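You operate a simulated robot arm through the tools that you are given. There is no shell and no other tool.

Carry out the task below with a simulated robot arm. There is one attempt and no reset: what you move stays moved.

## Task
Take the teal plug with blue band and leave it in the white tray with pale blue band. Switch the purple switch marked air on. Shut the door marked spares. Close the drawer marked wiping. Put the large clear cup with green band on the deck in front of the valves. Close the drawer marked seals. Shut the drawer marked cloths. Put the tin with teal lid and green band on the deck beside the coil. Push the door marked store shut. Put the blue pad with white band on the deck in front of the valves away on the shelf marked three. The order is free. Set down upright: large clear cup with green band.

The check looks at the end state, three seconds after you hand in, the way a careful person would. Anything else that was tipped, shoved, dropped, spilled or broken makes it a failure. Lids that push on must go on centred and level and be pressed home; caps that screw on are set level and turned clockwise until they are tight. Flat cloth is picked up by pressing the open fingertips on it (5 to 10 N) and closing them slowly along it; thin cloth reads only 2 to 8 mm in the jaws.

## Robot
A 7-joint arm with a two-finger parallel gripper on a trunk, on a base that moves. Base frame: it is fixed to the floor where the robot stands at the start and does not move with it; the origin is under the middle of the robot, x ahead of it, y to its left, z up. Readings come in m, rad, newtons and seconds.
With the tool pointing down near the work surface it reaches from about 0.38 to 0.88 m from the robot's upright axis, wherever it stands. Its first joint turns from -2.897 to 2.897 rad. Places, roughly: blue pad with white band (7x10x6 cm) [-2.6, -0.5, 0.5]; deck beside the coil [-4.3, -1.3, 0.5]; deck in front of the valves [-3.1, -0.7, 0.5]; door marked spares [0.6, 1.7, 0.4]; door marked store [-2.1, -2.6, 0.4]; drawer marked cloths [1.8, -0.7, 0.6]; drawer marked seals [1.7, -0.7, 0.4]; drawer marked wiping [1, 1.2, 0.7]; large clear cup with green band [1.75, -0.25, 1]; purple switch marked air [0.5, 2.2, 0.8]; shelf marked three [0.6, -2, 1]; teal plug with blue band (4x4x5 cm) [0.5, 3.2, 0.8]; tin with teal lid and green band [-0.75, -2.5, 1.25]; white tray with pale blue band (17x13x4 cm) [-2.1, 1.1, 0.7]. Payload 3.43 kg.
The TCP is the grasp point between the finger pads, 0.034 m short of the fingertips. In the tool frame z runs along the fingers and y along their closing line. Largest opening 0.128 m; finger width 0.024, thickness 0.012; the body of the gripper, 0.048 by 0.13 m, starts 0.096 m behind the TCP.
Orientation is that of the tool frame in the base frame, as a unit quaternion [x, y, z, w]. With the fingers straight down and closing along the base's y, the tool's x points along the base's -x, its y along +y and its z along -z.

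## Interface
- The arm moves only by the tool jog_arm. Its argument "plan" is a list of rows, each a list of 7 numbers: the finger opening in m, from 0 to 0.128, then the shift along the base's x, y, z in units of 50 mm (1.0 is 50 mm), then the turn, a rotation vector about the base's x, y, z in units of 4 degrees (1.0 is 4 degrees). In form: [[gripper, tx, ty, tz, rx, ry, rz], ...]. A call has 1 to 20 rows; each row shifts and turns the commanded pose from where the row before left it. A call with a number of a shift or a turn outside -1 to 1 is refused whole. Each row takes 0.2 s and may step no farther than 0.05 m and 0.15 rad from the row before; otherwise, or with a gripper value out of range, the whole call is refused. Where a pose cannot be reached the arm comes as near as it can. A force on the tool above 40 N (or 10 N above the force at the start of the call, whichever is more), or a blocked arm, ends the call early, and 0.2 s more pass. Each finger travels about 0.153 m/s and halts on what it meets, pressing with about 39 N; the grip force reading is that of the motor and also rises with nothing between the fingers. The clock runs only during rows and for 0.2 s after the last one: add rows that do not move to give the fingers time. It gives the time, the measured TCP pose, the force on the tool (base axes), the opening and the grip force at its end, in the units of the frame above (readings bear some noise), with the torque about the TCP (base axes, N m) and any sound that the robot's microphone picked up, and new pictures: "views" is both (left out), scene, wrist or none.
- Cameras (640 x 400 px; columns grow to the right, rows downward): "scene" is now at [0.1857, -0.0025, 1.5567]; the picture's right is [-0.05, -1.00, 0.00], its down [-0.71, 0.03, -0.70] and it looks along [0.70, -0.03, -0.72] (base axes); focal length 265 px, centre (320, 200). "wrist" rides on the gripper at [0.076, -0.011, -0.16] in the tool frame; the picture's right is [0.15, 0.99, 0.00], its down [-0.88, 0.13, -0.46] and it looks along [-0.45, 0.07, 0.89] (tool axes); focal length 234 px, centre (320, 200). There is no depth. A picture from a camera that has moved, and an enlarged one, comes with that camera's place and axes in the base frame and with its lens.
- base_move(legs): drives the robot by 1 to 6 legs, each [ahead, turn to the left] in m and rad, along the robot's own axes; the way and the turn of a leg run together, so that a leg with both is an arc; at most 1.5 m and 3.142 rad a leg. The arm and the cameras ride along, it lands a little off, and it stops where it bumps. It gives what a move gives, and a new picture of the scene camera.
- head_to(pan, tilt): turns the head with the scene camera to pan (to the left, within 2.304 rad either way) and tilt (down, from -0.506 to 1.204), counted from straight ahead of the robot. It gives what a move gives, and a new picture of the scene camera.
- close_up(camera, box): a new picture of the part [left, top, right, bottom] of that camera's present view, enlarged. It takes no simulated time.
- job_done(): hands the job in; it is judged then, once.

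Places have to be worked out from the pictures, the camera data and where the tool is seen. Open the gripper and draw the arm clear of the work before you hand the job in, unless the task says otherwise.

The tools are called as name(argument=value, ...) on one line, values as JSON. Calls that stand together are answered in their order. jog_arm: Moves the arm, as the interface text tells. Its arguments: {"type":"object","properties":{"plan":{"type":"array"},"views":{"type":"string","enum":["both","scene","wrist","none"]}},"required":["plan"]} The other tools are called the same way: base_move (legs) drives the base; head_to (pan, tilt) turns the head that bears the scene camera; close_up (camera, box) takes an enlarged picture of a part of a camera's view; job_done () hands the job in.

At the start:

```text
clock: 0.0
ee_pos: [0.5526, -0.2298, 1.1293]
tcp_rot: [0.0, 1.0, 0.0, 0.0]
wrist_force: [0.1, -0.2, 0.1]
wrist_torque: [0.01, -0.01, -0.05]
gripper_width: 0.128
gripper_force: 0.1
robot x, y, heading: [0.0014, -0.0021, 0.002]
head pan, tilt (commanded): [-0.045, 0.798]
```

scene: 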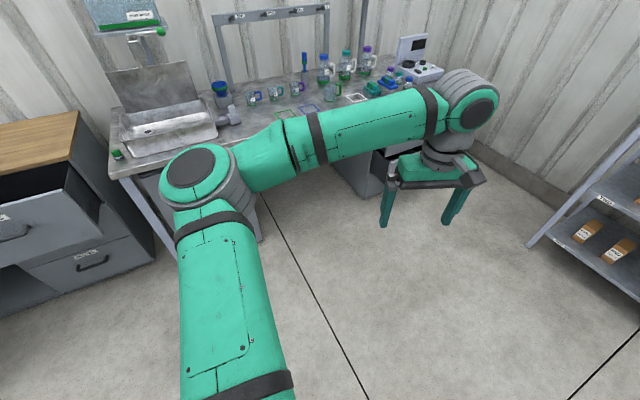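
wrist: 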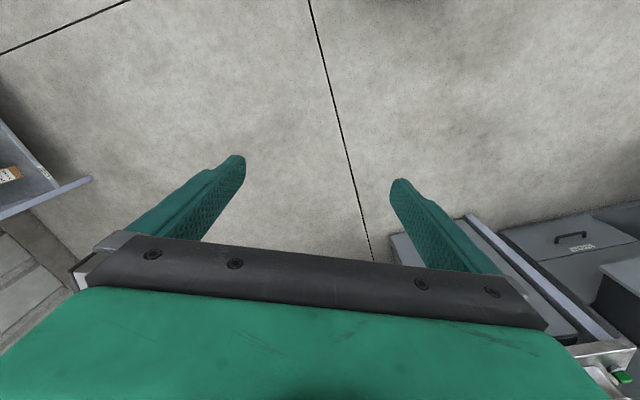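

I start by surveying the room: the scene camera shows a bench ahead, drawers at left, a shelf at right. I turn the head to look around before moving anything.

head_to(pan=0.9, tilt=0.5)

head_to(pan=1.9, tilt=0.5)

head_to(pan=-0.9, tilt=0.5)

head_to(pan=-1.9, tilt=0.5)

head_to(pan=0.0, tilt=0.5)

```text
clock: 1.2
ee_pos: [0.5526, -0.2302, 1.1282]
tcp_rot: [0.0, 1.0, 0.0, -0.001]
wrist_force: [0.2, -0.1, -0.6]
wrist_torque: [0.03, 0.0, 0.01]
gripper_width: 0.128
gripper_force: 0.1
robot x, y, heading: [0.0002, -0.0015, 0.002]
head pan, tilt (commanded): [0.901, 0.499]
camera scene: at [0.1616, 0.0724, 1.5825], right [0.78, -0.62, 0.0], down [-0.3, -0.38, -0.88], along [0.55, 0.69, -0.48], focal length 265 px, centre (320, 200)
```

scene: 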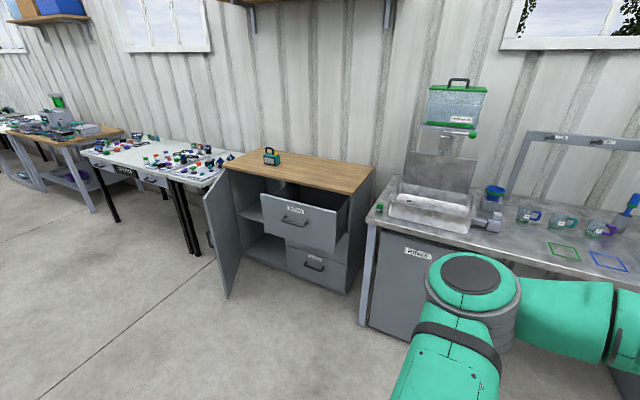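

```text
clock: 2.5
ee_pos: [0.5517, -0.2288, 1.1293]
tcp_rot: [0.001, 1.0, 0.0, 0.0]
wrist_force: [-0.6, 0.1, 0.2]
wrist_torque: [0.0, 0.01, 0.0]
gripper_width: 0.1279
gripper_force: 0.0
robot x, y, heading: [0.0007, -0.0005, -0.001]
head pan, tilt (commanded): [1.901, 0.499]
camera scene: at [0.0756, 0.0873, 1.5825], right [0.95, 0.32, 0.0], down [0.15, -0.45, -0.88], along [-0.28, 0.83, -0.48], focal length 265 px, centre (320, 200)
```

scene: 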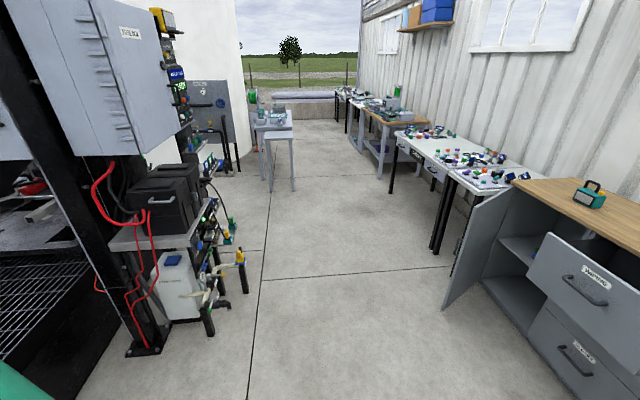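

```text
clock: 5.0
ee_pos: [0.5531, -0.2293, 1.1283]
tcp_rot: [0.0, 1.0, -0.001, 0.0]
wrist_force: [-0.3, 0.3, -0.4]
wrist_torque: [-0.01, 0.01, 0.01]
gripper_width: 0.1279
gripper_force: 0.1
robot x, y, heading: [-0.0024, 0.0016, -0.006]
head pan, tilt (commanded): [-0.901, 0.499]
camera scene: at [0.1616, -0.0701, 1.5825], right [-0.78, -0.62, 0.0], down [-0.3, 0.38, -0.88], along [0.55, -0.69, -0.48], focal length 265 px, centre (320, 200)
```

scene: 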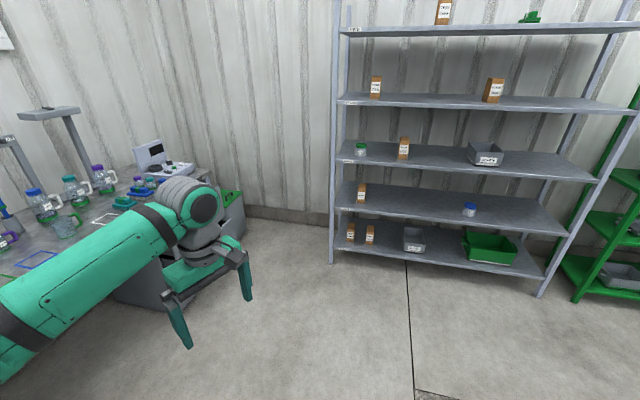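

```text
clock: 6.2
ee_pos: [0.5514, -0.2295, 1.1281]
tcp_rot: [-0.001, 1.0, 0.0, 0.0]
wrist_force: [-0.3, -0.4, 0.2]
wrist_torque: [0.02, 0.03, 0.01]
gripper_width: 0.1281
gripper_force: 0.1
robot x, y, heading: [-0.0001, -0.0001, -0.001]
head pan, tilt (commanded): [-1.901, 0.499]
camera scene: at [0.0756, -0.0849, 1.5825], right [-0.95, 0.32, 0.0], down [0.15, 0.45, -0.88], along [-0.28, -0.83, -0.48], focal length 265 px, centre (320, 200)
```

scene: 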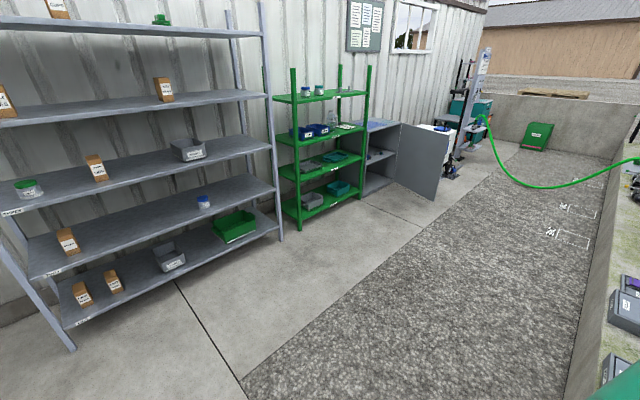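

```text
clock: 8.1
ee_pos: [0.5521, -0.2301, 1.1279]
tcp_rot: [0.0, 1.0, 0.0, 0.001]
wrist_force: [0.1, -0.2, -0.1]
wrist_torque: [0.05, 0.0, 0.01]
gripper_width: 0.1281
gripper_force: 0.1
robot x, y, heading: [0.0007, -0.0018, -0.002]
head pan, tilt (commanded): [0.0, 0.499]
camera scene: at [0.196, 0.0011, 1.5825], right [0.0, -1.0, 0.0], down [-0.48, 0.0, -0.88], along [0.88, 0.0, -0.48], focal length 265 px, centre (320, 200)
```

scene: 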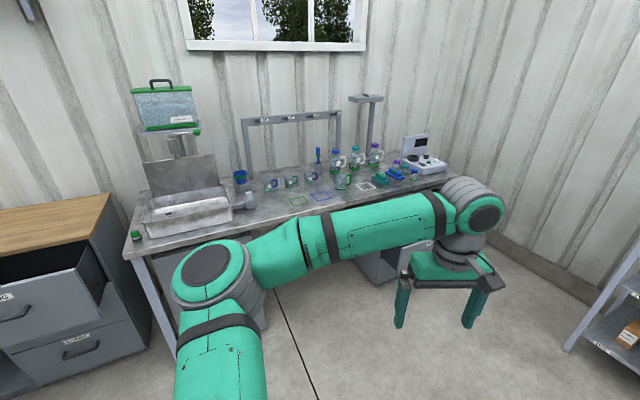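

The bench straight ahead holds the cups; I enlarge views of the bench to identify the green-banded large clear cup and the open drawers.

close_up(camera="scene", box=[220, 120, 480, 240])

close_up(camera="scene", box=[300, 200, 520, 330])

close_up(camera="scene", box=[0, 180, 180, 380])

```text
2.46 times, centred on (350, 180) of scene
camera zoom: at [0.196, 0.0011, 1.5825], right [0.0, -1.0, 0.0], down [-0.48, 0.0, -0.88], along [0.88, 0.0, -0.48], focal length 653 px, centre (246, 249)
```

zoom: 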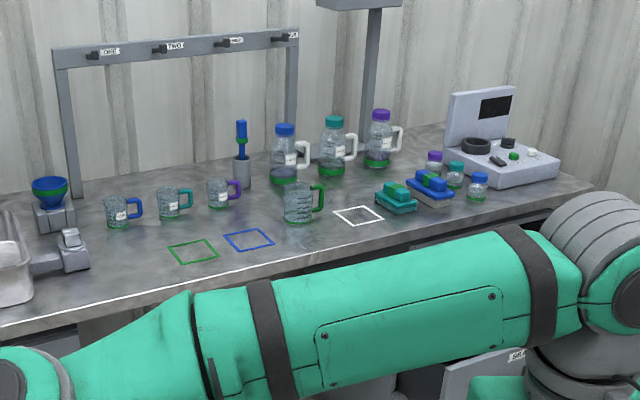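

```text
2.91 times, centred on (410, 265) of scene
camera zoom: at [0.196, 0.0011, 1.5825], right [0.0, -1.0, 0.0], down [-0.48, 0.0, -0.88], along [0.88, 0.0, -0.48], focal length 771 px, centre (58, 11)
```

zoom: 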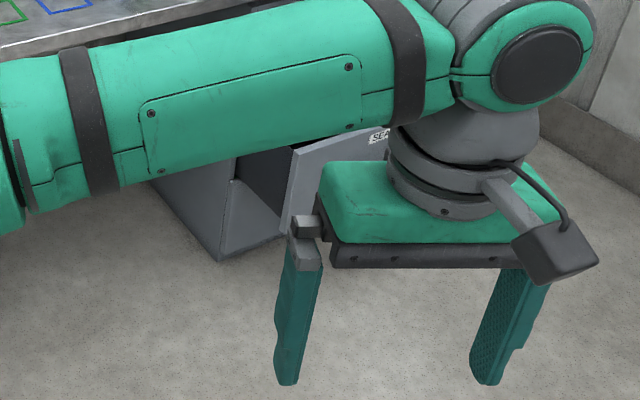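

```text
2.00 times, centred on (90, 280) of scene
camera zoom: at [0.196, 0.0011, 1.5825], right [0.0, -1.0, 0.0], down [-0.48, 0.0, -0.88], along [0.88, 0.0, -0.48], focal length 530 px, centre (780, 40)
```

zoom: 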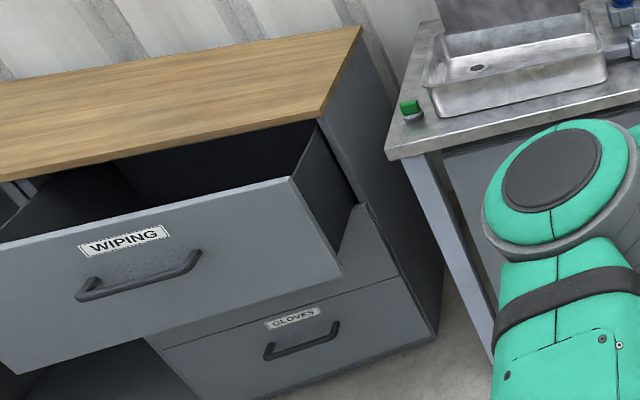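

I need a better view of the bench, so I zoom more into the bench items.

close_up(camera="scene", box=[310, 140, 400, 200])

close_up(camera="scene", box=[230, 160, 350, 220])

close_up(camera="scene", box=[370, 130, 470, 200])

```text
6.67 times, centred on (355, 170) of scene
camera zoom: at [0.196, 0.0011, 1.5825], right [0.0, -1.0, 0.0], down [-0.48, 0.0, -0.88], along [0.88, 0.0, -0.48], focal length 1768 px, centre (87, 400)
```

zoom: 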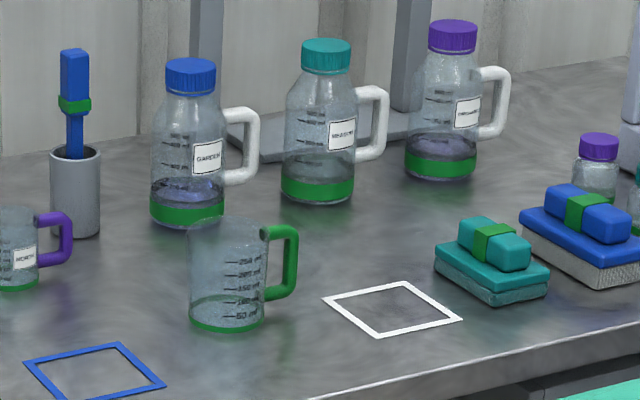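

```text
5.33 times, centred on (290, 190) of scene
camera zoom: at [0.196, 0.0011, 1.5825], right [0.0, -1.0, 0.0], down [-0.48, 0.0, -0.88], along [0.88, 0.0, -0.48], focal length 1414 px, centre (480, 253)
```

zoom: 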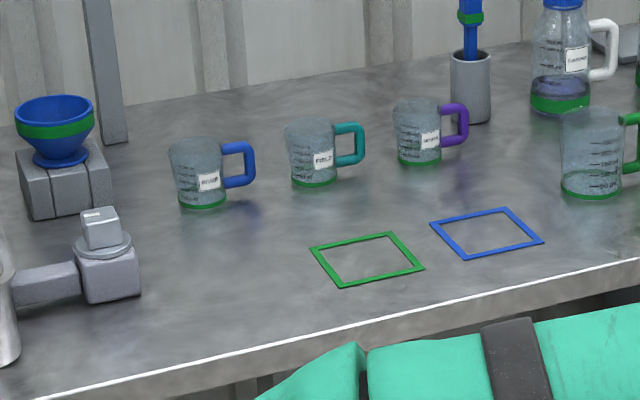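

```text
5.71 times, centred on (420, 165) of scene
camera zoom: at [0.196, 0.0011, 1.5825], right [0.0, -1.0, 0.0], down [-0.48, 0.0, -0.88], along [0.88, 0.0, -0.48], focal length 1515 px, centre (-251, 400)
```

zoom: 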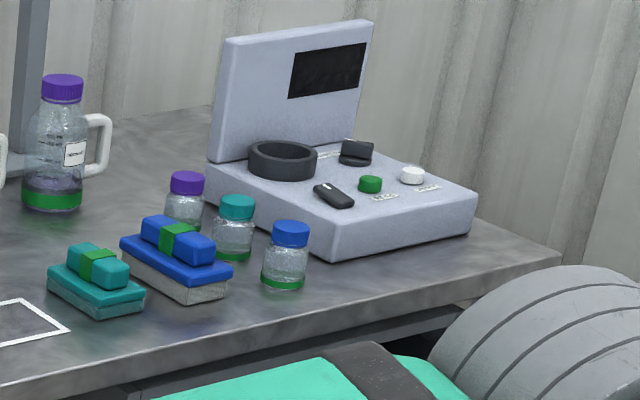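

The large clear cup is the green-handled one near the front of the bench. I drive towards a place in front of the drawer unit under the bench's right end and look down at it.

base_move(legs=[[0, -1.0], [0.7, 0], [0, 1.0]])

head_to(pan=0.0, tilt=0.7)

```text
clock: 17.6
ee_pos: [0.9283, -0.8145, 1.1285]
tcp_rot: [0.001, 1.0, 0.0, 0.0]
wrist_force: [0.7, -0.7, 0.4]
wrist_torque: [-0.04, 0.01, 0.01]
gripper_width: 0.1279
gripper_force: 0.0
robot x, y, heading: [0.3752, -0.5867, 0.005]
head pan, tilt (commanded): [0.0, 0.499]
camera scene: at [0.5731, -0.5829, 1.5825], right [0.0, -1.0, 0.0], down [-0.48, 0.0, -0.88], along [0.88, 0.0, -0.48], focal length 265 px, centre (320, 200)
```

scene: 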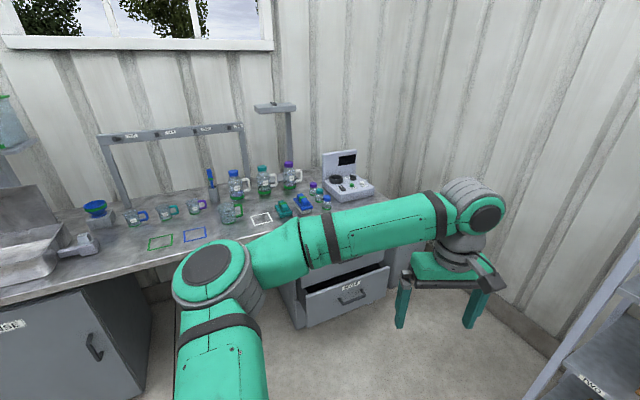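

```text
clock: 18.4
ee_pos: [0.9299, -0.8151, 1.1282]
tcp_rot: [0.0, 1.0, 0.0, 0.001]
wrist_force: [0.1, -0.2, -0.6]
wrist_torque: [-0.01, 0.01, 0.01]
gripper_width: 0.1279
gripper_force: 0.0
robot x, y, heading: [0.3748, -0.5822, 0.005]
head pan, tilt (commanded): [0.0, 0.7]
camera scene: at [0.5671, -0.5829, 1.5648], right [0.0, -1.0, 0.0], down [-0.64, 0.0, -0.77], along [0.77, 0.0, -0.64], focal length 265 px, centre (320, 200)
```

scene: 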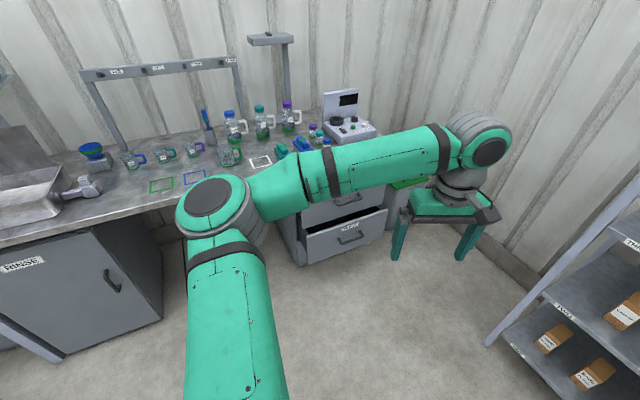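

The seals drawer is clearly open and the cup is visible; I zoom in to measure the cup, the cloths drawer and the seals drawer.

close_up(camera="scene", box=[180, 90, 340, 190])

close_up(camera="scene", box=[260, 170, 440, 290])

```text
4.00 times, centred on (260, 140) of scene
camera zoom: at [0.5671, -0.5829, 1.5648], right [0.0, -1.0, 0.0], down [-0.64, 0.0, -0.77], along [0.77, 0.0, -0.64], focal length 1061 px, centre (560, 440)
```

zoom: 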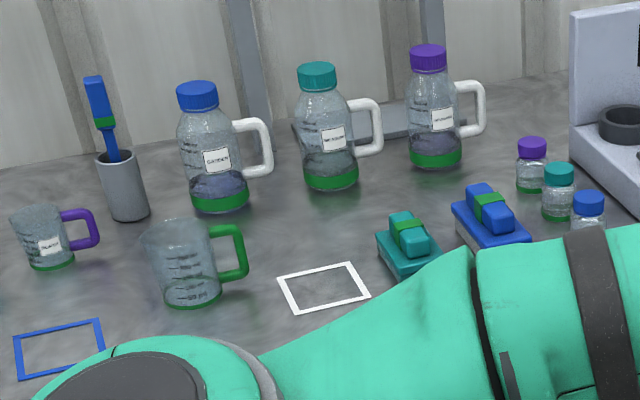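

```text
3.33 times, centred on (350, 230) of scene
camera zoom: at [0.5671, -0.5829, 1.5648], right [0.0, -1.0, 0.0], down [-0.64, 0.0, -0.77], along [0.77, 0.0, -0.64], focal length 884 px, centre (220, 100)
```

zoom: 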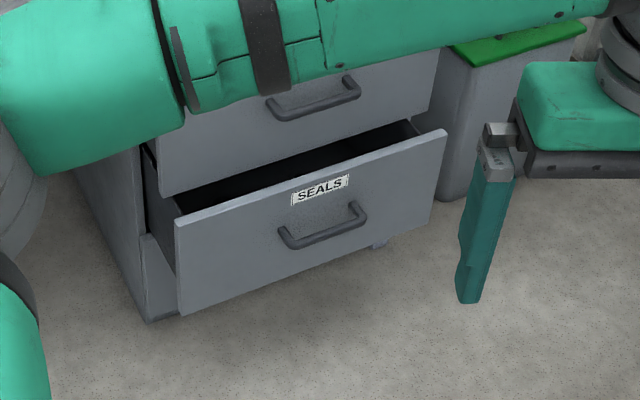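

Triangulating gives bench top z≈0.857, cup base at about (1.68,-0.13), and the bench front edge slanted so its normal points along heading ≈0.38 rad. I first tuck the arm in nearer to the robot and close the fingers for pushing drawers.

jog_arm(plan=[[0.1, -0.7, 0.9, 0, 0, 0, 0], [0.05, -0.7, 0.9, 0, 0, 0, 0], [0.0, -0.7, 0.9, 0, 0, 0, 0], [0.0, -0.7, 0.9, 0, 0, 0, 0]], views="scene")

```text
refused: row 1 steps farther than a row can; nothing moved
```

The diagonal step exceeded 50 mm; I split it into smaller rows.

jog_arm(plan=[[0.1, -0.55, 0.72, 0, 0, 0, 0], [0.05, -0.55, 0.72, 0, 0, 0, 0], [0.0, -0.55, 0.72, 0, 0, 0, 0], [0.0, -0.55, 0.72, 0, 0, 0, 0], [0.0, -0.55, 0.72, 0, 0, 0, 0]], views="scene")

```text
clock: 19.6
ee_pos: [0.7901, -0.6336, 1.1293]
tcp_rot: [0.001, 1.0, 0.0, 0.0]
wrist_force: [0.2, -1.4, -0.1]
wrist_torque: [0.06, 0.03, -0.02]
gripper_width: 0.0
gripper_force: 33.3
robot x, y, heading: [0.3776, -0.583, 0.002]
head pan, tilt (commanded): [0.0, 0.7]
camera scene: at [0.5673, -0.5833, 1.5648], right [0.0, -1.0, 0.0], down [-0.64, 0.0, -0.76], along [0.76, 0.0, -0.64], focal length 265 px, centre (320, 200)
```

scene: 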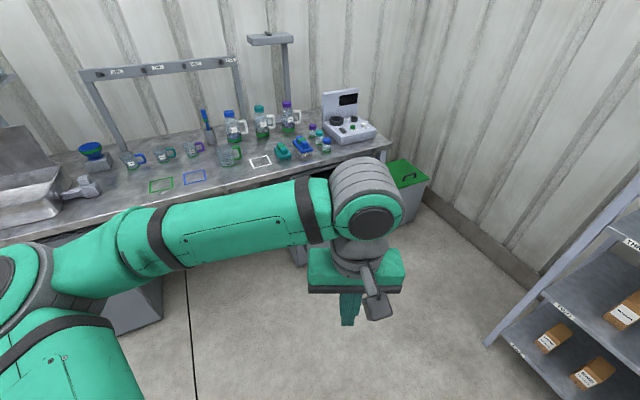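

The arm is tucked with the gripper at about 0.41 m ahead. Now I drive to about (1.03,-1.0) and turn to face the bench squarely (heading ≈0.38).

base_move(legs=[[0, -0.55], [0.77, 0], [0, 0.93]])

```text
clock: 28.1
ee_pos: [1.4263, -0.8877, 1.1287]
tcp_rot: [-0.179, 0.984, -0.001, -0.001]
wrist_force: [0.2, -0.1, 0.5]
wrist_torque: [0.04, 0.0, -0.01]
gripper_width: 0.0
gripper_force: 33.1
robot x, y, heading: [1.0232, -0.9872, 0.36]
head pan, tilt (commanded): [0.0, 0.7]
camera scene: at [1.2, -0.9201, 1.5648], right [0.36, -0.93, 0.0], down [-0.6, -0.23, -0.77], along [0.72, 0.27, -0.64], focal length 265 px, centre (320, 200)
```

scene: 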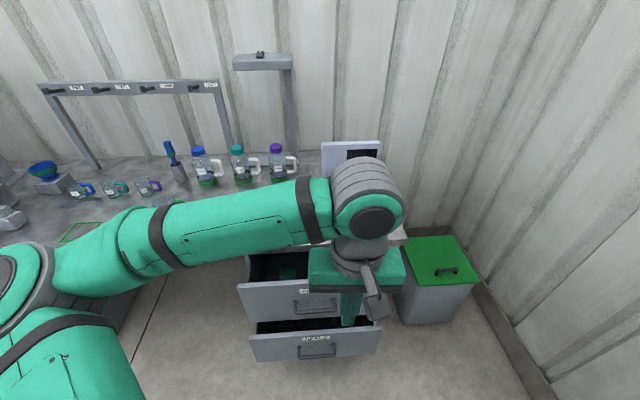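

Both drawers are seen open in front of me. I zoom in to measure the fronts precisely.

close_up(camera="scene", box=[220, 230, 420, 380])

```text
2.67 times, centred on (320, 305) of scene
camera zoom: at [1.2, -0.9201, 1.5648], right [0.36, -0.93, 0.0], down [-0.6, -0.23, -0.77], along [0.72, 0.27, -0.64], focal length 707 px, centre (320, -80)
```

zoom: 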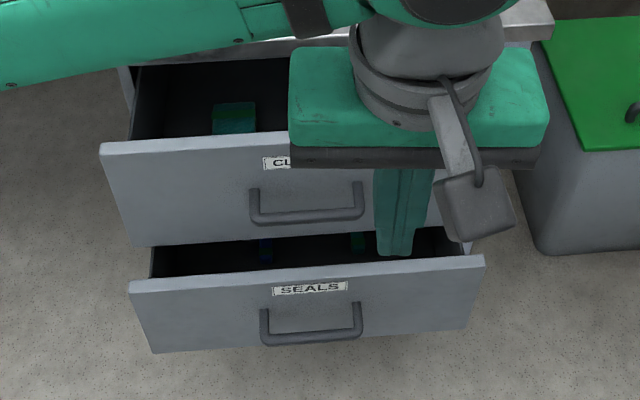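

From triangulation the cloths front spans z≈0.52–0.79 at 0.68 m ahead of me, the seals front z≈0.23–0.50 at 0.63 m ahead. I lower the gripper while pitching the closed fingers 60° forward, to the right of the handle.

jog_arm(plan=[[0, 0.193, -0.041, -0.625, 0.352, -0.936, 0], [0, 0.193, -0.041, -0.625, 0.352, -0.936, 0], [0, 0.193, -0.041, -0.625, 0.352, -0.936, 0], [0, 0.193, -0.041, -0.625, 0.352, -0.936, 0], [0, 0.193, -0.041, -0.625, 0.352, -0.936, 0], [0, 0.193, -0.041, -0.625, 0.352, -0.936, 0], [0, 0.193, -0.041, -0.625, 0.352, -0.936, 0], [0, 0.193, -0.041, -0.625, 0.352, -0.936, 0]], views="both")

```text
clock: 29.9
ee_pos: [1.504, -0.9025, 0.8778]
tcp_rot: [-0.173, 0.946, 0.049, 0.27]
wrist_force: [0.6, -0.2, -1.0]
wrist_torque: [-0.01, 0.05, 0.02]
gripper_width: 0.0001
gripper_force: 33.2
robot x, y, heading: [1.0234, -0.9898, 0.37]
head pan, tilt (commanded): [0.0, 0.7]
camera scene: at [1.1999, -0.92, 1.5648], right [0.36, -0.93, 0.0], down [-0.6, -0.23, -0.77], along [0.71, 0.27, -0.64], focal length 265 px, centre (320, 200)
camera wrist: at [1.3697, -0.9665, 0.9729], right [-0.46, 0.88, -0.08], down [0.43, 0.3, 0.85], along [0.78, 0.36, -0.52], focal length 234 px, centre (320, 200)
```

scene: 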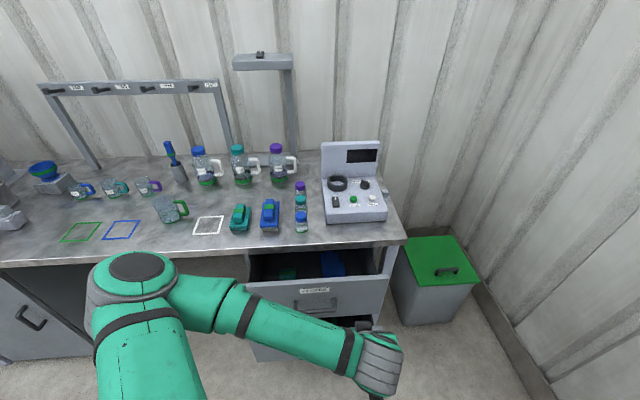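
wrist: 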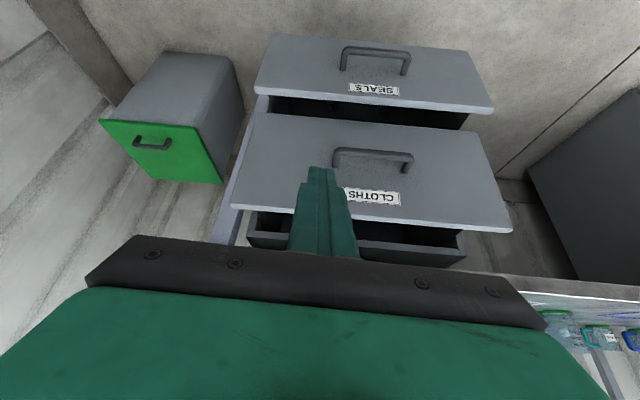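

The wrist view shows both labelled fronts. I continue lowering and pitching for 7 more rows to the push start.

jog_arm(plan=[[0, 0.193, -0.041, -0.625, 0.352, -0.936, 0], [0, 0.193, -0.041, -0.625, 0.352, -0.936, 0], [0, 0.193, -0.041, -0.625, 0.352, -0.936, 0], [0, 0.193, -0.041, -0.625, 0.352, -0.936, 0], [0, 0.193, -0.041, -0.625, 0.352, -0.936, 0], [0, 0.193, -0.041, -0.625, 0.352, -0.936, 0], [0, 0.193, -0.041, -0.625, 0.352, -0.936, 0]], views="both")

```text
clock: 31.5
ee_pos: [1.6228, -1.0166, 0.7303]
tcp_rot: [-0.159, 0.854, 0.097, 0.486]
wrist_force: [0.1, 0.5, -0.1]
wrist_torque: [0.01, 0.01, -0.05]
gripper_width: 0.0004
gripper_force: 33.9
out of reach, approached as far as the arm can: row 3, 4, 5, 6, 7
robot x, y, heading: [1.02, -0.9873, 0.366]
head pan, tilt (commanded): [0.0, 0.7]
camera scene: at [1.1989, -0.9206, 1.5648], right [0.35, -0.94, 0.0], down [-0.6, -0.23, -0.77], along [0.72, 0.27, -0.64], focal length 265 px, centre (320, 200)
camera wrist: at [1.4641, -1.0913, 0.7471], right [-0.43, 0.89, -0.12], down [0.01, 0.13, 0.99], along [0.9, 0.43, -0.06], focal length 234 px, centre (320, 200)
```

scene: 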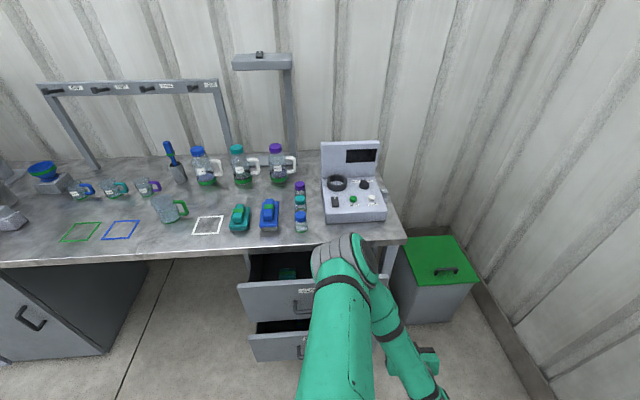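
wrist: 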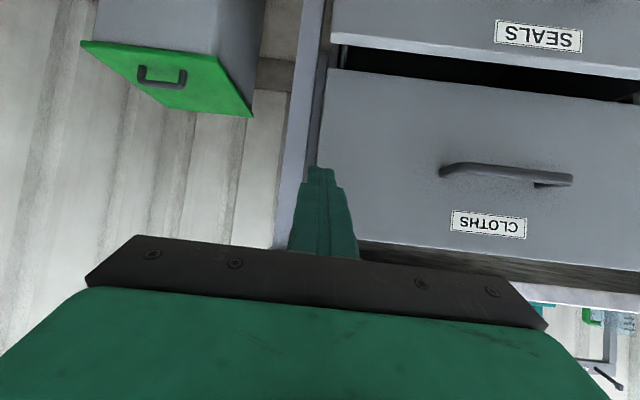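

The pose was too close in to be reached with the tool pitched, so the arm drifted right. I check how the arm responds now by lifting it and shifting left, away from the drawer edge.

jog_arm(plan=[[0, 0, 0, 0.6, 0, 0, 0], [0, 0, 0, 0.6, 0, 0, 0]], views="none")

```text
clock: 32.1
ee_pos: [1.6233, -1.0172, 0.7905]
tcp_rot: [-0.155, 0.852, 0.09, 0.492]
wrist_force: [0.0, -0.7, -0.2]
wrist_torque: [0.02, -0.03, 0.01]
gripper_width: 0.0001
gripper_force: 33.3
robot x, y, heading: [1.0206, -0.989, 0.366]
head pan, tilt (commanded): [0.0, 0.7]
```

The commanded pose follows the reached one. I back the base up 0.2 m so the pitched tool has a reachable distance, keeping heading.

base_move(legs=[[-0.2, 0]])

```text
clock: 33.7
ee_pos: [1.4316, -1.0906, 0.7897]
tcp_rot: [-0.155, 0.852, 0.09, 0.492]
wrist_force: [0.3, -0.5, 1.1]
wrist_torque: [0.01, -0.01, 0.0]
gripper_width: 0.0
gripper_force: 33.2
robot x, y, heading: [0.8295, -1.0605, 0.365]
head pan, tilt (commanded): [0.0, 0.7]
camera scene: at [1.0081, -0.993, 1.5648], right [0.36, -0.93, 0.0], down [-0.6, -0.23, -0.77], along [0.71, 0.27, -0.64], focal length 265 px, centre (320, 200)
```

scene: 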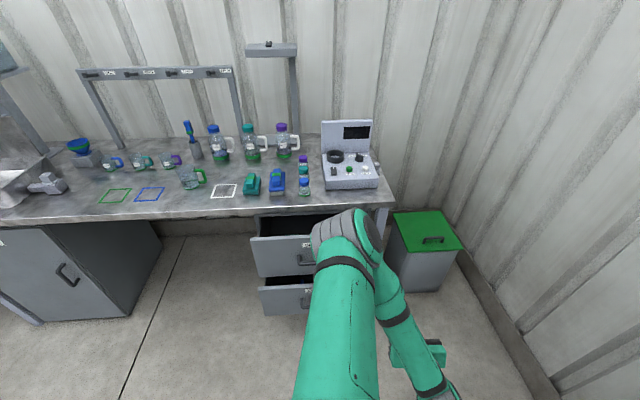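

Now the cloths front is ≈0.88 m ahead, bench edge at ≈0.96 m. I move the TCP forward-left and down to stand just in front of the cloths drawer, right of its handle.

jog_arm(plan=[[0, 0.36, 0.458, -0.32, 0, 0, 0], [0, 0.36, 0.458, -0.32, 0, 0, 0], [0, 0.36, 0.458, -0.32, 0, 0, 0], [0, 0.36, 0.458, -0.32, 0, 0, 0], [0, 0.36, 0.458, -0.32, 0, 0, 0], [0, 0.36, 0.458, -0.32, 0, 0, 0], [0, 0.36, 0.458, -0.32, 0, 0, 0]], views="both")

```text
clock: 35.3
ee_pos: [1.6015, -1.0057, 0.731]
tcp_rot: [-0.159, 0.855, 0.096, 0.485]
wrist_force: [0.8, -0.3, 0.6]
wrist_torque: [0.01, -0.01, -0.02]
gripper_width: 0.0003
gripper_force: 32.7
out of reach, approached as far as the arm can: row 2, 3, 4, 5, 6, 7
robot x, y, heading: [0.8312, -1.0604, 0.365]
head pan, tilt (commanded): [0.0, 0.7]
camera scene: at [1.0081, -0.9931, 1.5648], right [0.36, -0.93, 0.0], down [-0.6, -0.23, -0.77], along [0.71, 0.27, -0.64], focal length 265 px, centre (320, 200)
camera wrist: at [1.4432, -1.0806, 0.747], right [-0.43, 0.89, -0.12], down [0.01, 0.13, 0.99], along [0.9, 0.43, -0.07], focal length 234 px, centre (320, 200)
```

scene: 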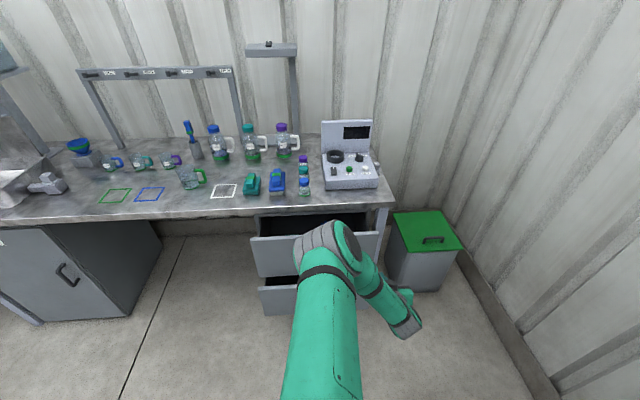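
wrist: 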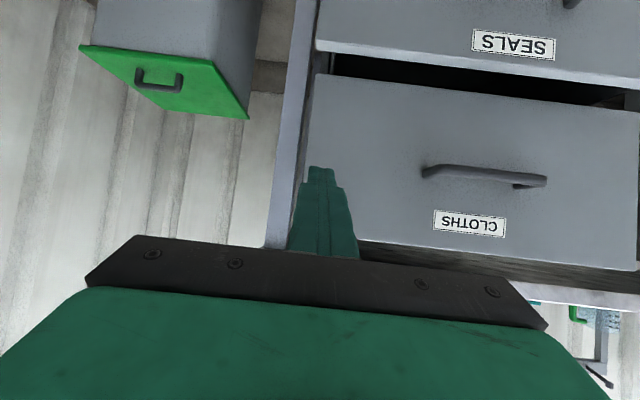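

The TCP stays too far right with this arm posture. I raise the tool and reduce the pitch to about 40°, to get a freer posture before coming down again.

jog_arm(plan=[[0, -0.364, 0.225, 0.77, -0.357, 0.934, 0], [0, -0.364, 0.225, 0.77, -0.357, 0.934, 0], [0, -0.364, 0.225, 0.77, -0.357, 0.934, 0], [0, -0.364, 0.225, 0.77, -0.357, 0.934, 0], [0, -0.364, 0.225, 0.77, -0.357, 0.934, 0], [0, -0.364, 0.225, 0.77, 0, 0, 0], [0, -0.364, 0.225, 0.77, 0, 0, 0]], views="both")

```text
clock: 36.9
ee_pos: [1.4724, -0.9259, 1.0001]
tcp_rot: [-0.168, 0.925, 0.062, 0.336]
wrist_force: [0.5, 0.0, 0.1]
wrist_torque: [0.03, 0.02, -0.01]
gripper_width: 0.0
gripper_force: 33.1
robot x, y, heading: [0.8297, -1.0611, 0.364]
head pan, tilt (commanded): [0.0, 0.7]
camera scene: at [1.0085, -0.9931, 1.5648], right [0.36, -0.93, 0.0], down [-0.6, -0.23, -0.76], along [0.71, 0.27, -0.64], focal length 265 px, centre (320, 200)
camera wrist: at [1.3265, -0.9924, 1.0741], right [-0.45, 0.89, -0.09], down [0.31, 0.26, 0.91], along [0.83, 0.39, -0.39], focal length 234 px, centre (320, 200)
```

scene: 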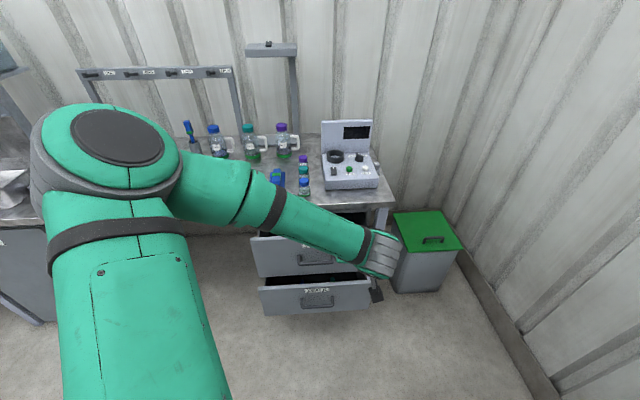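
wrist: 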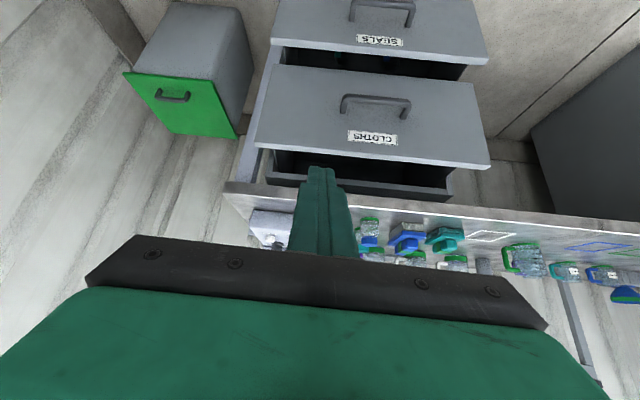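

Good posture again at 40° pitch. I descend to z≈0.66 in front of the cloths drawer (front at ≈0.88 m ahead).

jog_arm(plan=[[0, 0.234, 0.089, -0.85, 0, 0, 0], [0, 0.234, 0.089, -0.85, 0, 0, 0], [0, 0.234, 0.089, -0.85, 0, 0, 0], [0, 0.234, 0.089, -0.85, 0, 0, 0], [0, 0.234, 0.089, -0.85, 0, 0, 0], [0, 0.234, 0.089, -0.85, 0, 0, 0], [0, 0.234, 0.089, -0.85, 0, 0, 0], [0, 0.234, 0.089, -0.85, 0, 0, 0]], views="both")

```text
clock: 38.7
ee_pos: [1.567, -0.8908, 0.6621]
tcp_rot: [-0.169, 0.924, 0.062, 0.336]
wrist_force: [0.3, 0.4, -0.4]
wrist_torque: [0.01, 0.01, -0.01]
gripper_width: 0.0001
gripper_force: 33.0
robot x, y, heading: [0.8306, -1.0611, 0.364]
head pan, tilt (commanded): [0.0, 0.7]
camera scene: at [1.0081, -0.993, 1.5648], right [0.36, -0.93, 0.0], down [-0.6, -0.23, -0.77], along [0.71, 0.27, -0.64], focal length 265 px, centre (320, 200)
camera wrist: at [1.4212, -0.9575, 0.7367], right [-0.45, 0.89, -0.09], down [0.31, 0.26, 0.91], along [0.83, 0.39, -0.39], focal length 234 px, centre (320, 200)
```

scene: 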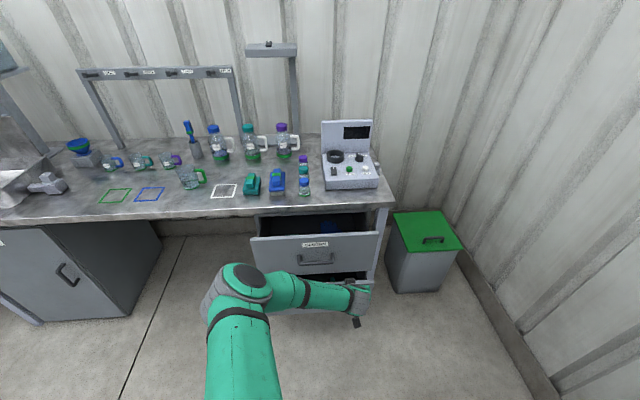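
wrist: 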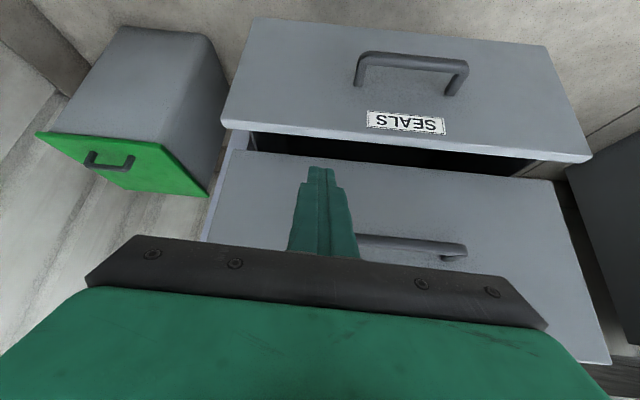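

The fingertips are right of the cloths handle and about 10 cm in front of the panel. I push forward along the drawer's normal.

jog_arm(plan=[[0, 0.7, 0.267, 0, 0, 0, 0], [0, 0.7, 0.267, 0, 0, 0, 0], [0, 0.47, 0.178, 0, 0, 0, 0], [0, 0.47, 0.178, 0, 0, 0, 0], [0, 0.47, 0.178, 0, 0, 0, 0], [0, 0.47, 0.178, 0, 0, 0, 0]], views="both")

```text
clock: 40.1
ee_pos: [1.7303, -0.8295, 0.6621]
tcp_rot: [-0.168, 0.925, 0.061, 0.336]
wrist_force: [-0.3, -0.7, 0.3]
wrist_torque: [-0.05, -0.01, 0.01]
gripper_width: 0.0
gripper_force: 33.7
robot x, y, heading: [0.8318, -1.0622, 0.368]
head pan, tilt (commanded): [0.0, 0.7]
camera scene: at [1.0081, -0.9929, 1.5648], right [0.36, -0.93, 0.0], down [-0.6, -0.23, -0.76], along [0.71, 0.27, -0.64], focal length 265 px, centre (320, 200)
camera wrist: at [1.5852, -0.8945, 0.7365], right [-0.45, 0.89, -0.09], down [0.31, 0.26, 0.91], along [0.83, 0.39, -0.39], focal length 234 px, centre (320, 200)
```

scene: 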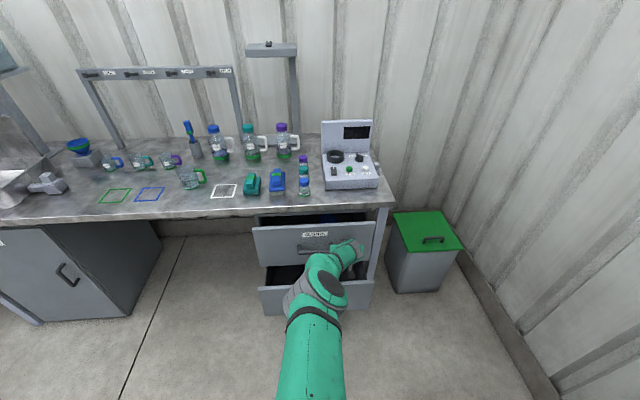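
wrist: 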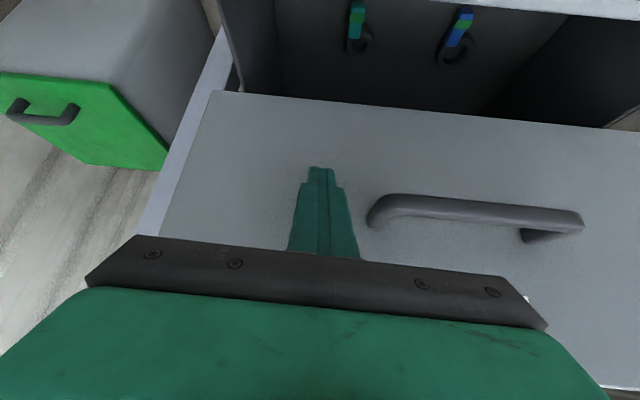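

The cloths drawer is moving in with hardly any force. I continue pushing.

jog_arm(plan=[[0, 0.47, 0.178, 0, 0, 0, 0], [0, 0.47, 0.178, 0, 0, 0, 0], [0, 0.47, 0.178, 0, 0, 0, 0]], views="both")

```text
clock: 40.9
ee_pos: [1.7536, -0.808, 0.6834]
tcp_rot: [-0.169, 0.925, 0.06, 0.336]
wrist_force: [-0.2, -1.5, -0.5]
wrist_torque: [0.1, -0.01, 0.01]
gripper_width: 0.0
gripper_force: 33.5
out of reach, approached as far as the arm can: row 1, 2, 3
robot x, y, heading: [0.8305, -1.062, 0.361]
head pan, tilt (commanded): [0.0, 0.7]
camera scene: at [1.0083, -0.9932, 1.5648], right [0.36, -0.93, 0.0], down [-0.6, -0.23, -0.76], along [0.71, 0.27, -0.64], focal length 265 px, centre (320, 200)
camera wrist: at [1.6088, -0.875, 0.7577], right [-0.45, 0.89, -0.09], down [0.31, 0.26, 0.91], along [0.83, 0.39, -0.39], focal length 234 px, centre (320, 200)
```

scene: 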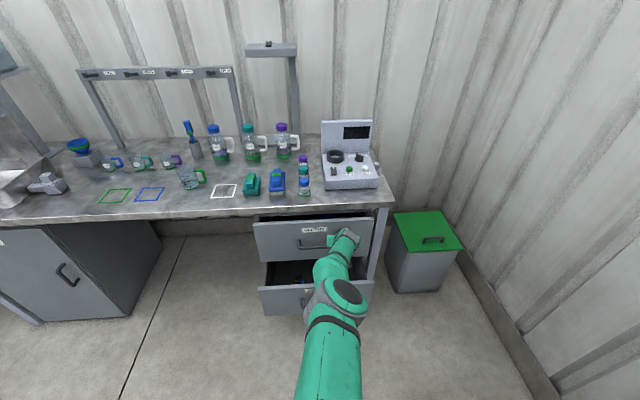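
wrist: 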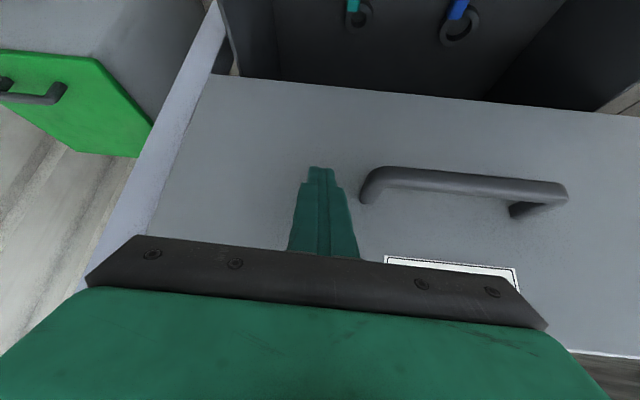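

The arm reached its full extent with the drawer only part way in. I pull the tool back 10 cm, drive the base 0.12 m closer, and then push again.

jog_arm(plan=[[0, -0.7, -0.267, -0.1, 0, 0, 0], [0, -0.7, -0.267, -0.1, 0, 0, 0], [0, -0.7, -0.267, -0.1, 0, 0, 0]], views="none")

base_move(legs=[[0.13, 0]])

jog_arm(plan=[[0, 0.4, 0.153, 0, 0, 0, 0], [0, 0.4, 0.153, 0, 0, 0, 0], [0, 0.4, 0.153, 0, 0, 0, 0], [0, 0.4, 0.153, 0, 0, 0, 0]], views="both")

```text
clock: 41.7
ee_pos: [1.649, -0.8482, 0.6687]
tcp_rot: [-0.168, 0.925, 0.061, 0.337]
wrist_force: [-0.4, -1.0, -0.9]
wrist_torque: [0.02, 0.04, -0.02]
gripper_width: 0.0
gripper_force: 33.6
robot x, y, heading: [0.829, -1.0611, 0.366]
head pan, tilt (commanded): [0.0, 0.7]
```

```text
clock: 43.0
ee_pos: [1.7726, -0.8024, 0.6669]
tcp_rot: [-0.168, 0.925, 0.061, 0.335]
wrist_force: [0.9, 0.0, -0.3]
wrist_torque: [-0.01, 0.0, 0.0]
gripper_width: 0.0
gripper_force: 33.2
robot x, y, heading: [0.9536, -1.0141, 0.363]
head pan, tilt (commanded): [0.0, 0.7]
camera scene: at [1.1309, -0.9466, 1.5648], right [0.35, -0.94, 0.0], down [-0.6, -0.23, -0.76], along [0.72, 0.27, -0.64], focal length 265 px, centre (320, 200)
```

scene: 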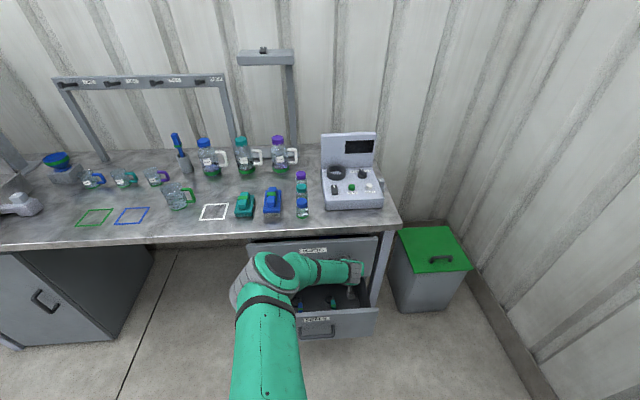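

```text
clock: 43.7
ee_pos: [1.8065, -0.7996, 0.6542]
tcp_rot: [-0.167, 0.93, 0.055, 0.323]
wrist_force: [-28.3, -12.0, 13.5]
wrist_torque: [-0.08, 0.24, 0.06]
gripper_width: 0.0001
gripper_force: 33.0
robot x, y, heading: [0.951, -1.0152, 0.366]
head pan, tilt (commanded): [0.0, 0.7]
stopped in row 3: the force on the tool passed its limit at 241 N (the readings are from after the stop); the commanded pose is now the measured one
camera scene: at [1.1271, -0.948, 1.565], right [0.36, -0.93, 0.0], down [-0.6, -0.23, -0.77], along [0.72, 0.27, -0.64], focal length 265 px, centre (320, 200)
camera wrist: at [1.6618, -0.8637, 0.7328], right [-0.45, 0.89, -0.1], down [0.34, 0.27, 0.9], along [0.83, 0.37, -0.42], focal length 234 px, centre (320, 200)
```

scene: 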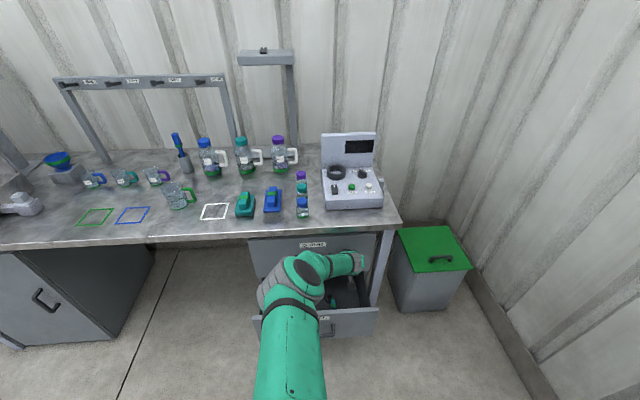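
wrist: 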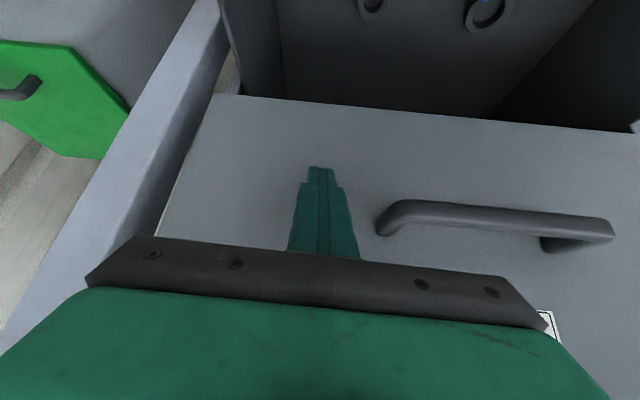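

The force spiked as the cloths drawer hit its stop: it is shut. Now I retract, back the base 0.15 m, and descend in front of the seals drawer.

jog_arm(plan=[[0, -0.6, -0.229, 0.05, 0, 0, 0], [0, -0.6, -0.229, 0, 0, 0, 0], [0, -0.6, -0.229, 0, 0, 0, 0], [0, -0.6, -0.229, 0, 0, 0, 0]], views="none")

base_move(legs=[[-0.15, 0]])

jog_arm(plan=[[0, 0, 0, -0.8, 0, 0, 0], [0, 0, 0, -0.8, 0, 0, 0], [0, 0, 0, -0.8, 0, 0, 0], [0, 0, 0, -0.8, 0, 0, 0], [0, 0, 0, -0.8, 0, 0, 0], [0, 0, 0, -0.8, 0, 0, 0]], views="both")

```text
clock: 44.7
ee_pos: [1.6869, -0.8438, 0.6574]
tcp_rot: [-0.169, 0.929, 0.057, 0.324]
wrist_force: [-0.7, -0.1, -0.2]
wrist_torque: [-0.01, -0.02, -0.03]
gripper_width: 0.0
gripper_force: 33.2
robot x, y, heading: [0.9487, -1.0159, 0.361]
head pan, tilt (commanded): [0.0, 0.7]
```

```text
clock: 46.1
ee_pos: [1.5458, -0.8947, 0.6573]
tcp_rot: [-0.17, 0.929, 0.057, 0.324]
wrist_force: [0.2, -0.5, 0.3]
wrist_torque: [0.02, 0.01, 0.02]
gripper_width: 0.0
gripper_force: 33.1
robot x, y, heading: [0.8087, -1.0707, 0.366]
head pan, tilt (commanded): [0.0, 0.7]
camera scene: at [0.9877, -1.0004, 1.5648], right [0.36, -0.93, 0.0], down [-0.6, -0.23, -0.77], along [0.71, 0.27, -0.64], focal length 265 px, centre (320, 200)
```

scene: 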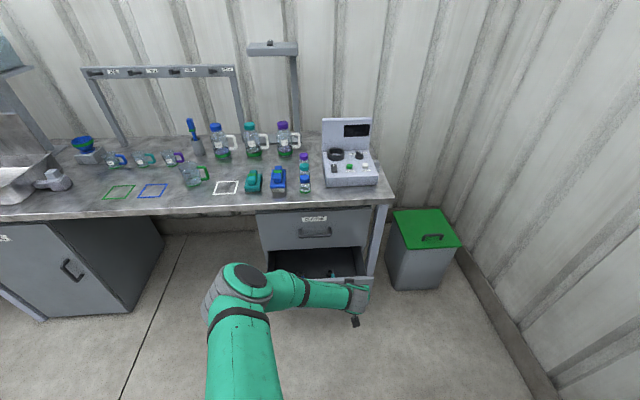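

```text
clock: 47.5
ee_pos: [1.547, -0.8951, 0.4241]
tcp_rot: [-0.17, 0.929, 0.056, 0.325]
wrist_force: [0.4, 0.0, 0.5]
wrist_torque: [-0.06, 0.05, -0.01]
gripper_width: 0.0
gripper_force: 32.6
out of reach, approached as far as the arm can: row 6
robot x, y, heading: [0.8112, -1.0716, 0.368]
head pan, tilt (commanded): [0.0, 0.7]
camera scene: at [0.9878, -1.0002, 1.5648], right [0.36, -0.93, 0.0], down [-0.6, -0.23, -0.77], along [0.71, 0.27, -0.64], focal length 265 px, centre (320, 200)
camera wrist: at [1.4027, -0.9623, 0.5025], right [-0.46, 0.88, -0.1], down [0.33, 0.27, 0.9], along [0.83, 0.38, -0.42], focal length 234 px, centre (320, 200)
```

scene: 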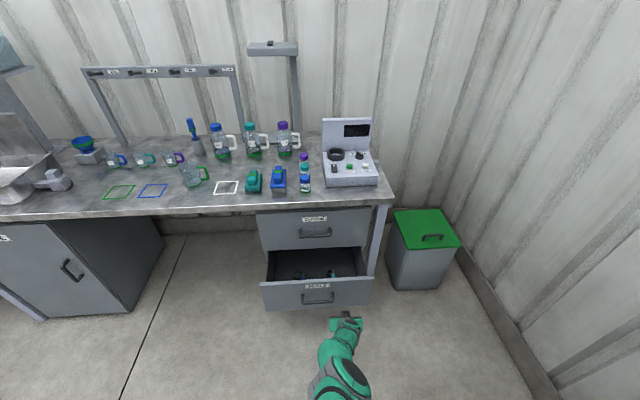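
wrist: 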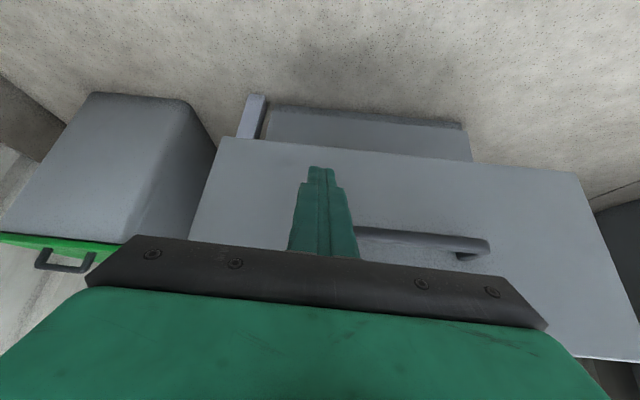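

The fingertips are in front of the seals panel, right of its handle. The arm is near its limit this low, so I push by driving the base 0.24 m ahead, then finish slowly with the arm.

base_move(legs=[[0.24, 0]])

```text
clock: 49.3
ee_pos: [1.7775, -0.8123, 0.4239]
tcp_rot: [-0.167, 0.929, 0.055, 0.324]
wrist_force: [0.8, 0.2, -0.5]
wrist_torque: [-0.01, 0.03, 0.01]
gripper_width: 0.0001
gripper_force: 33.3
robot x, y, heading: [1.0413, -0.9782, 0.361]
head pan, tilt (commanded): [0.0, 0.7]
camera scene: at [1.2193, -0.9129, 1.5648], right [0.35, -0.94, 0.0], down [-0.6, -0.23, -0.77], along [0.72, 0.27, -0.64], focal length 265 px, centre (320, 200)
```

scene: 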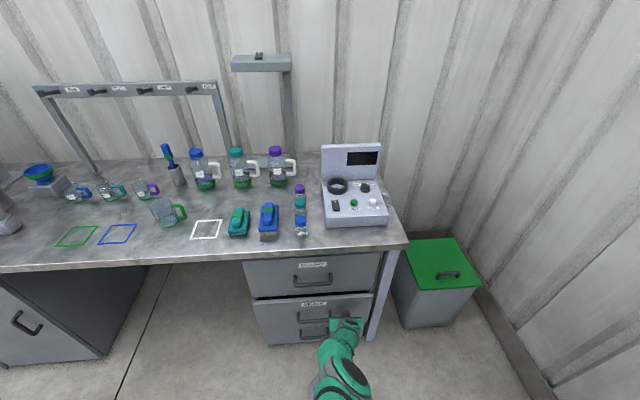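

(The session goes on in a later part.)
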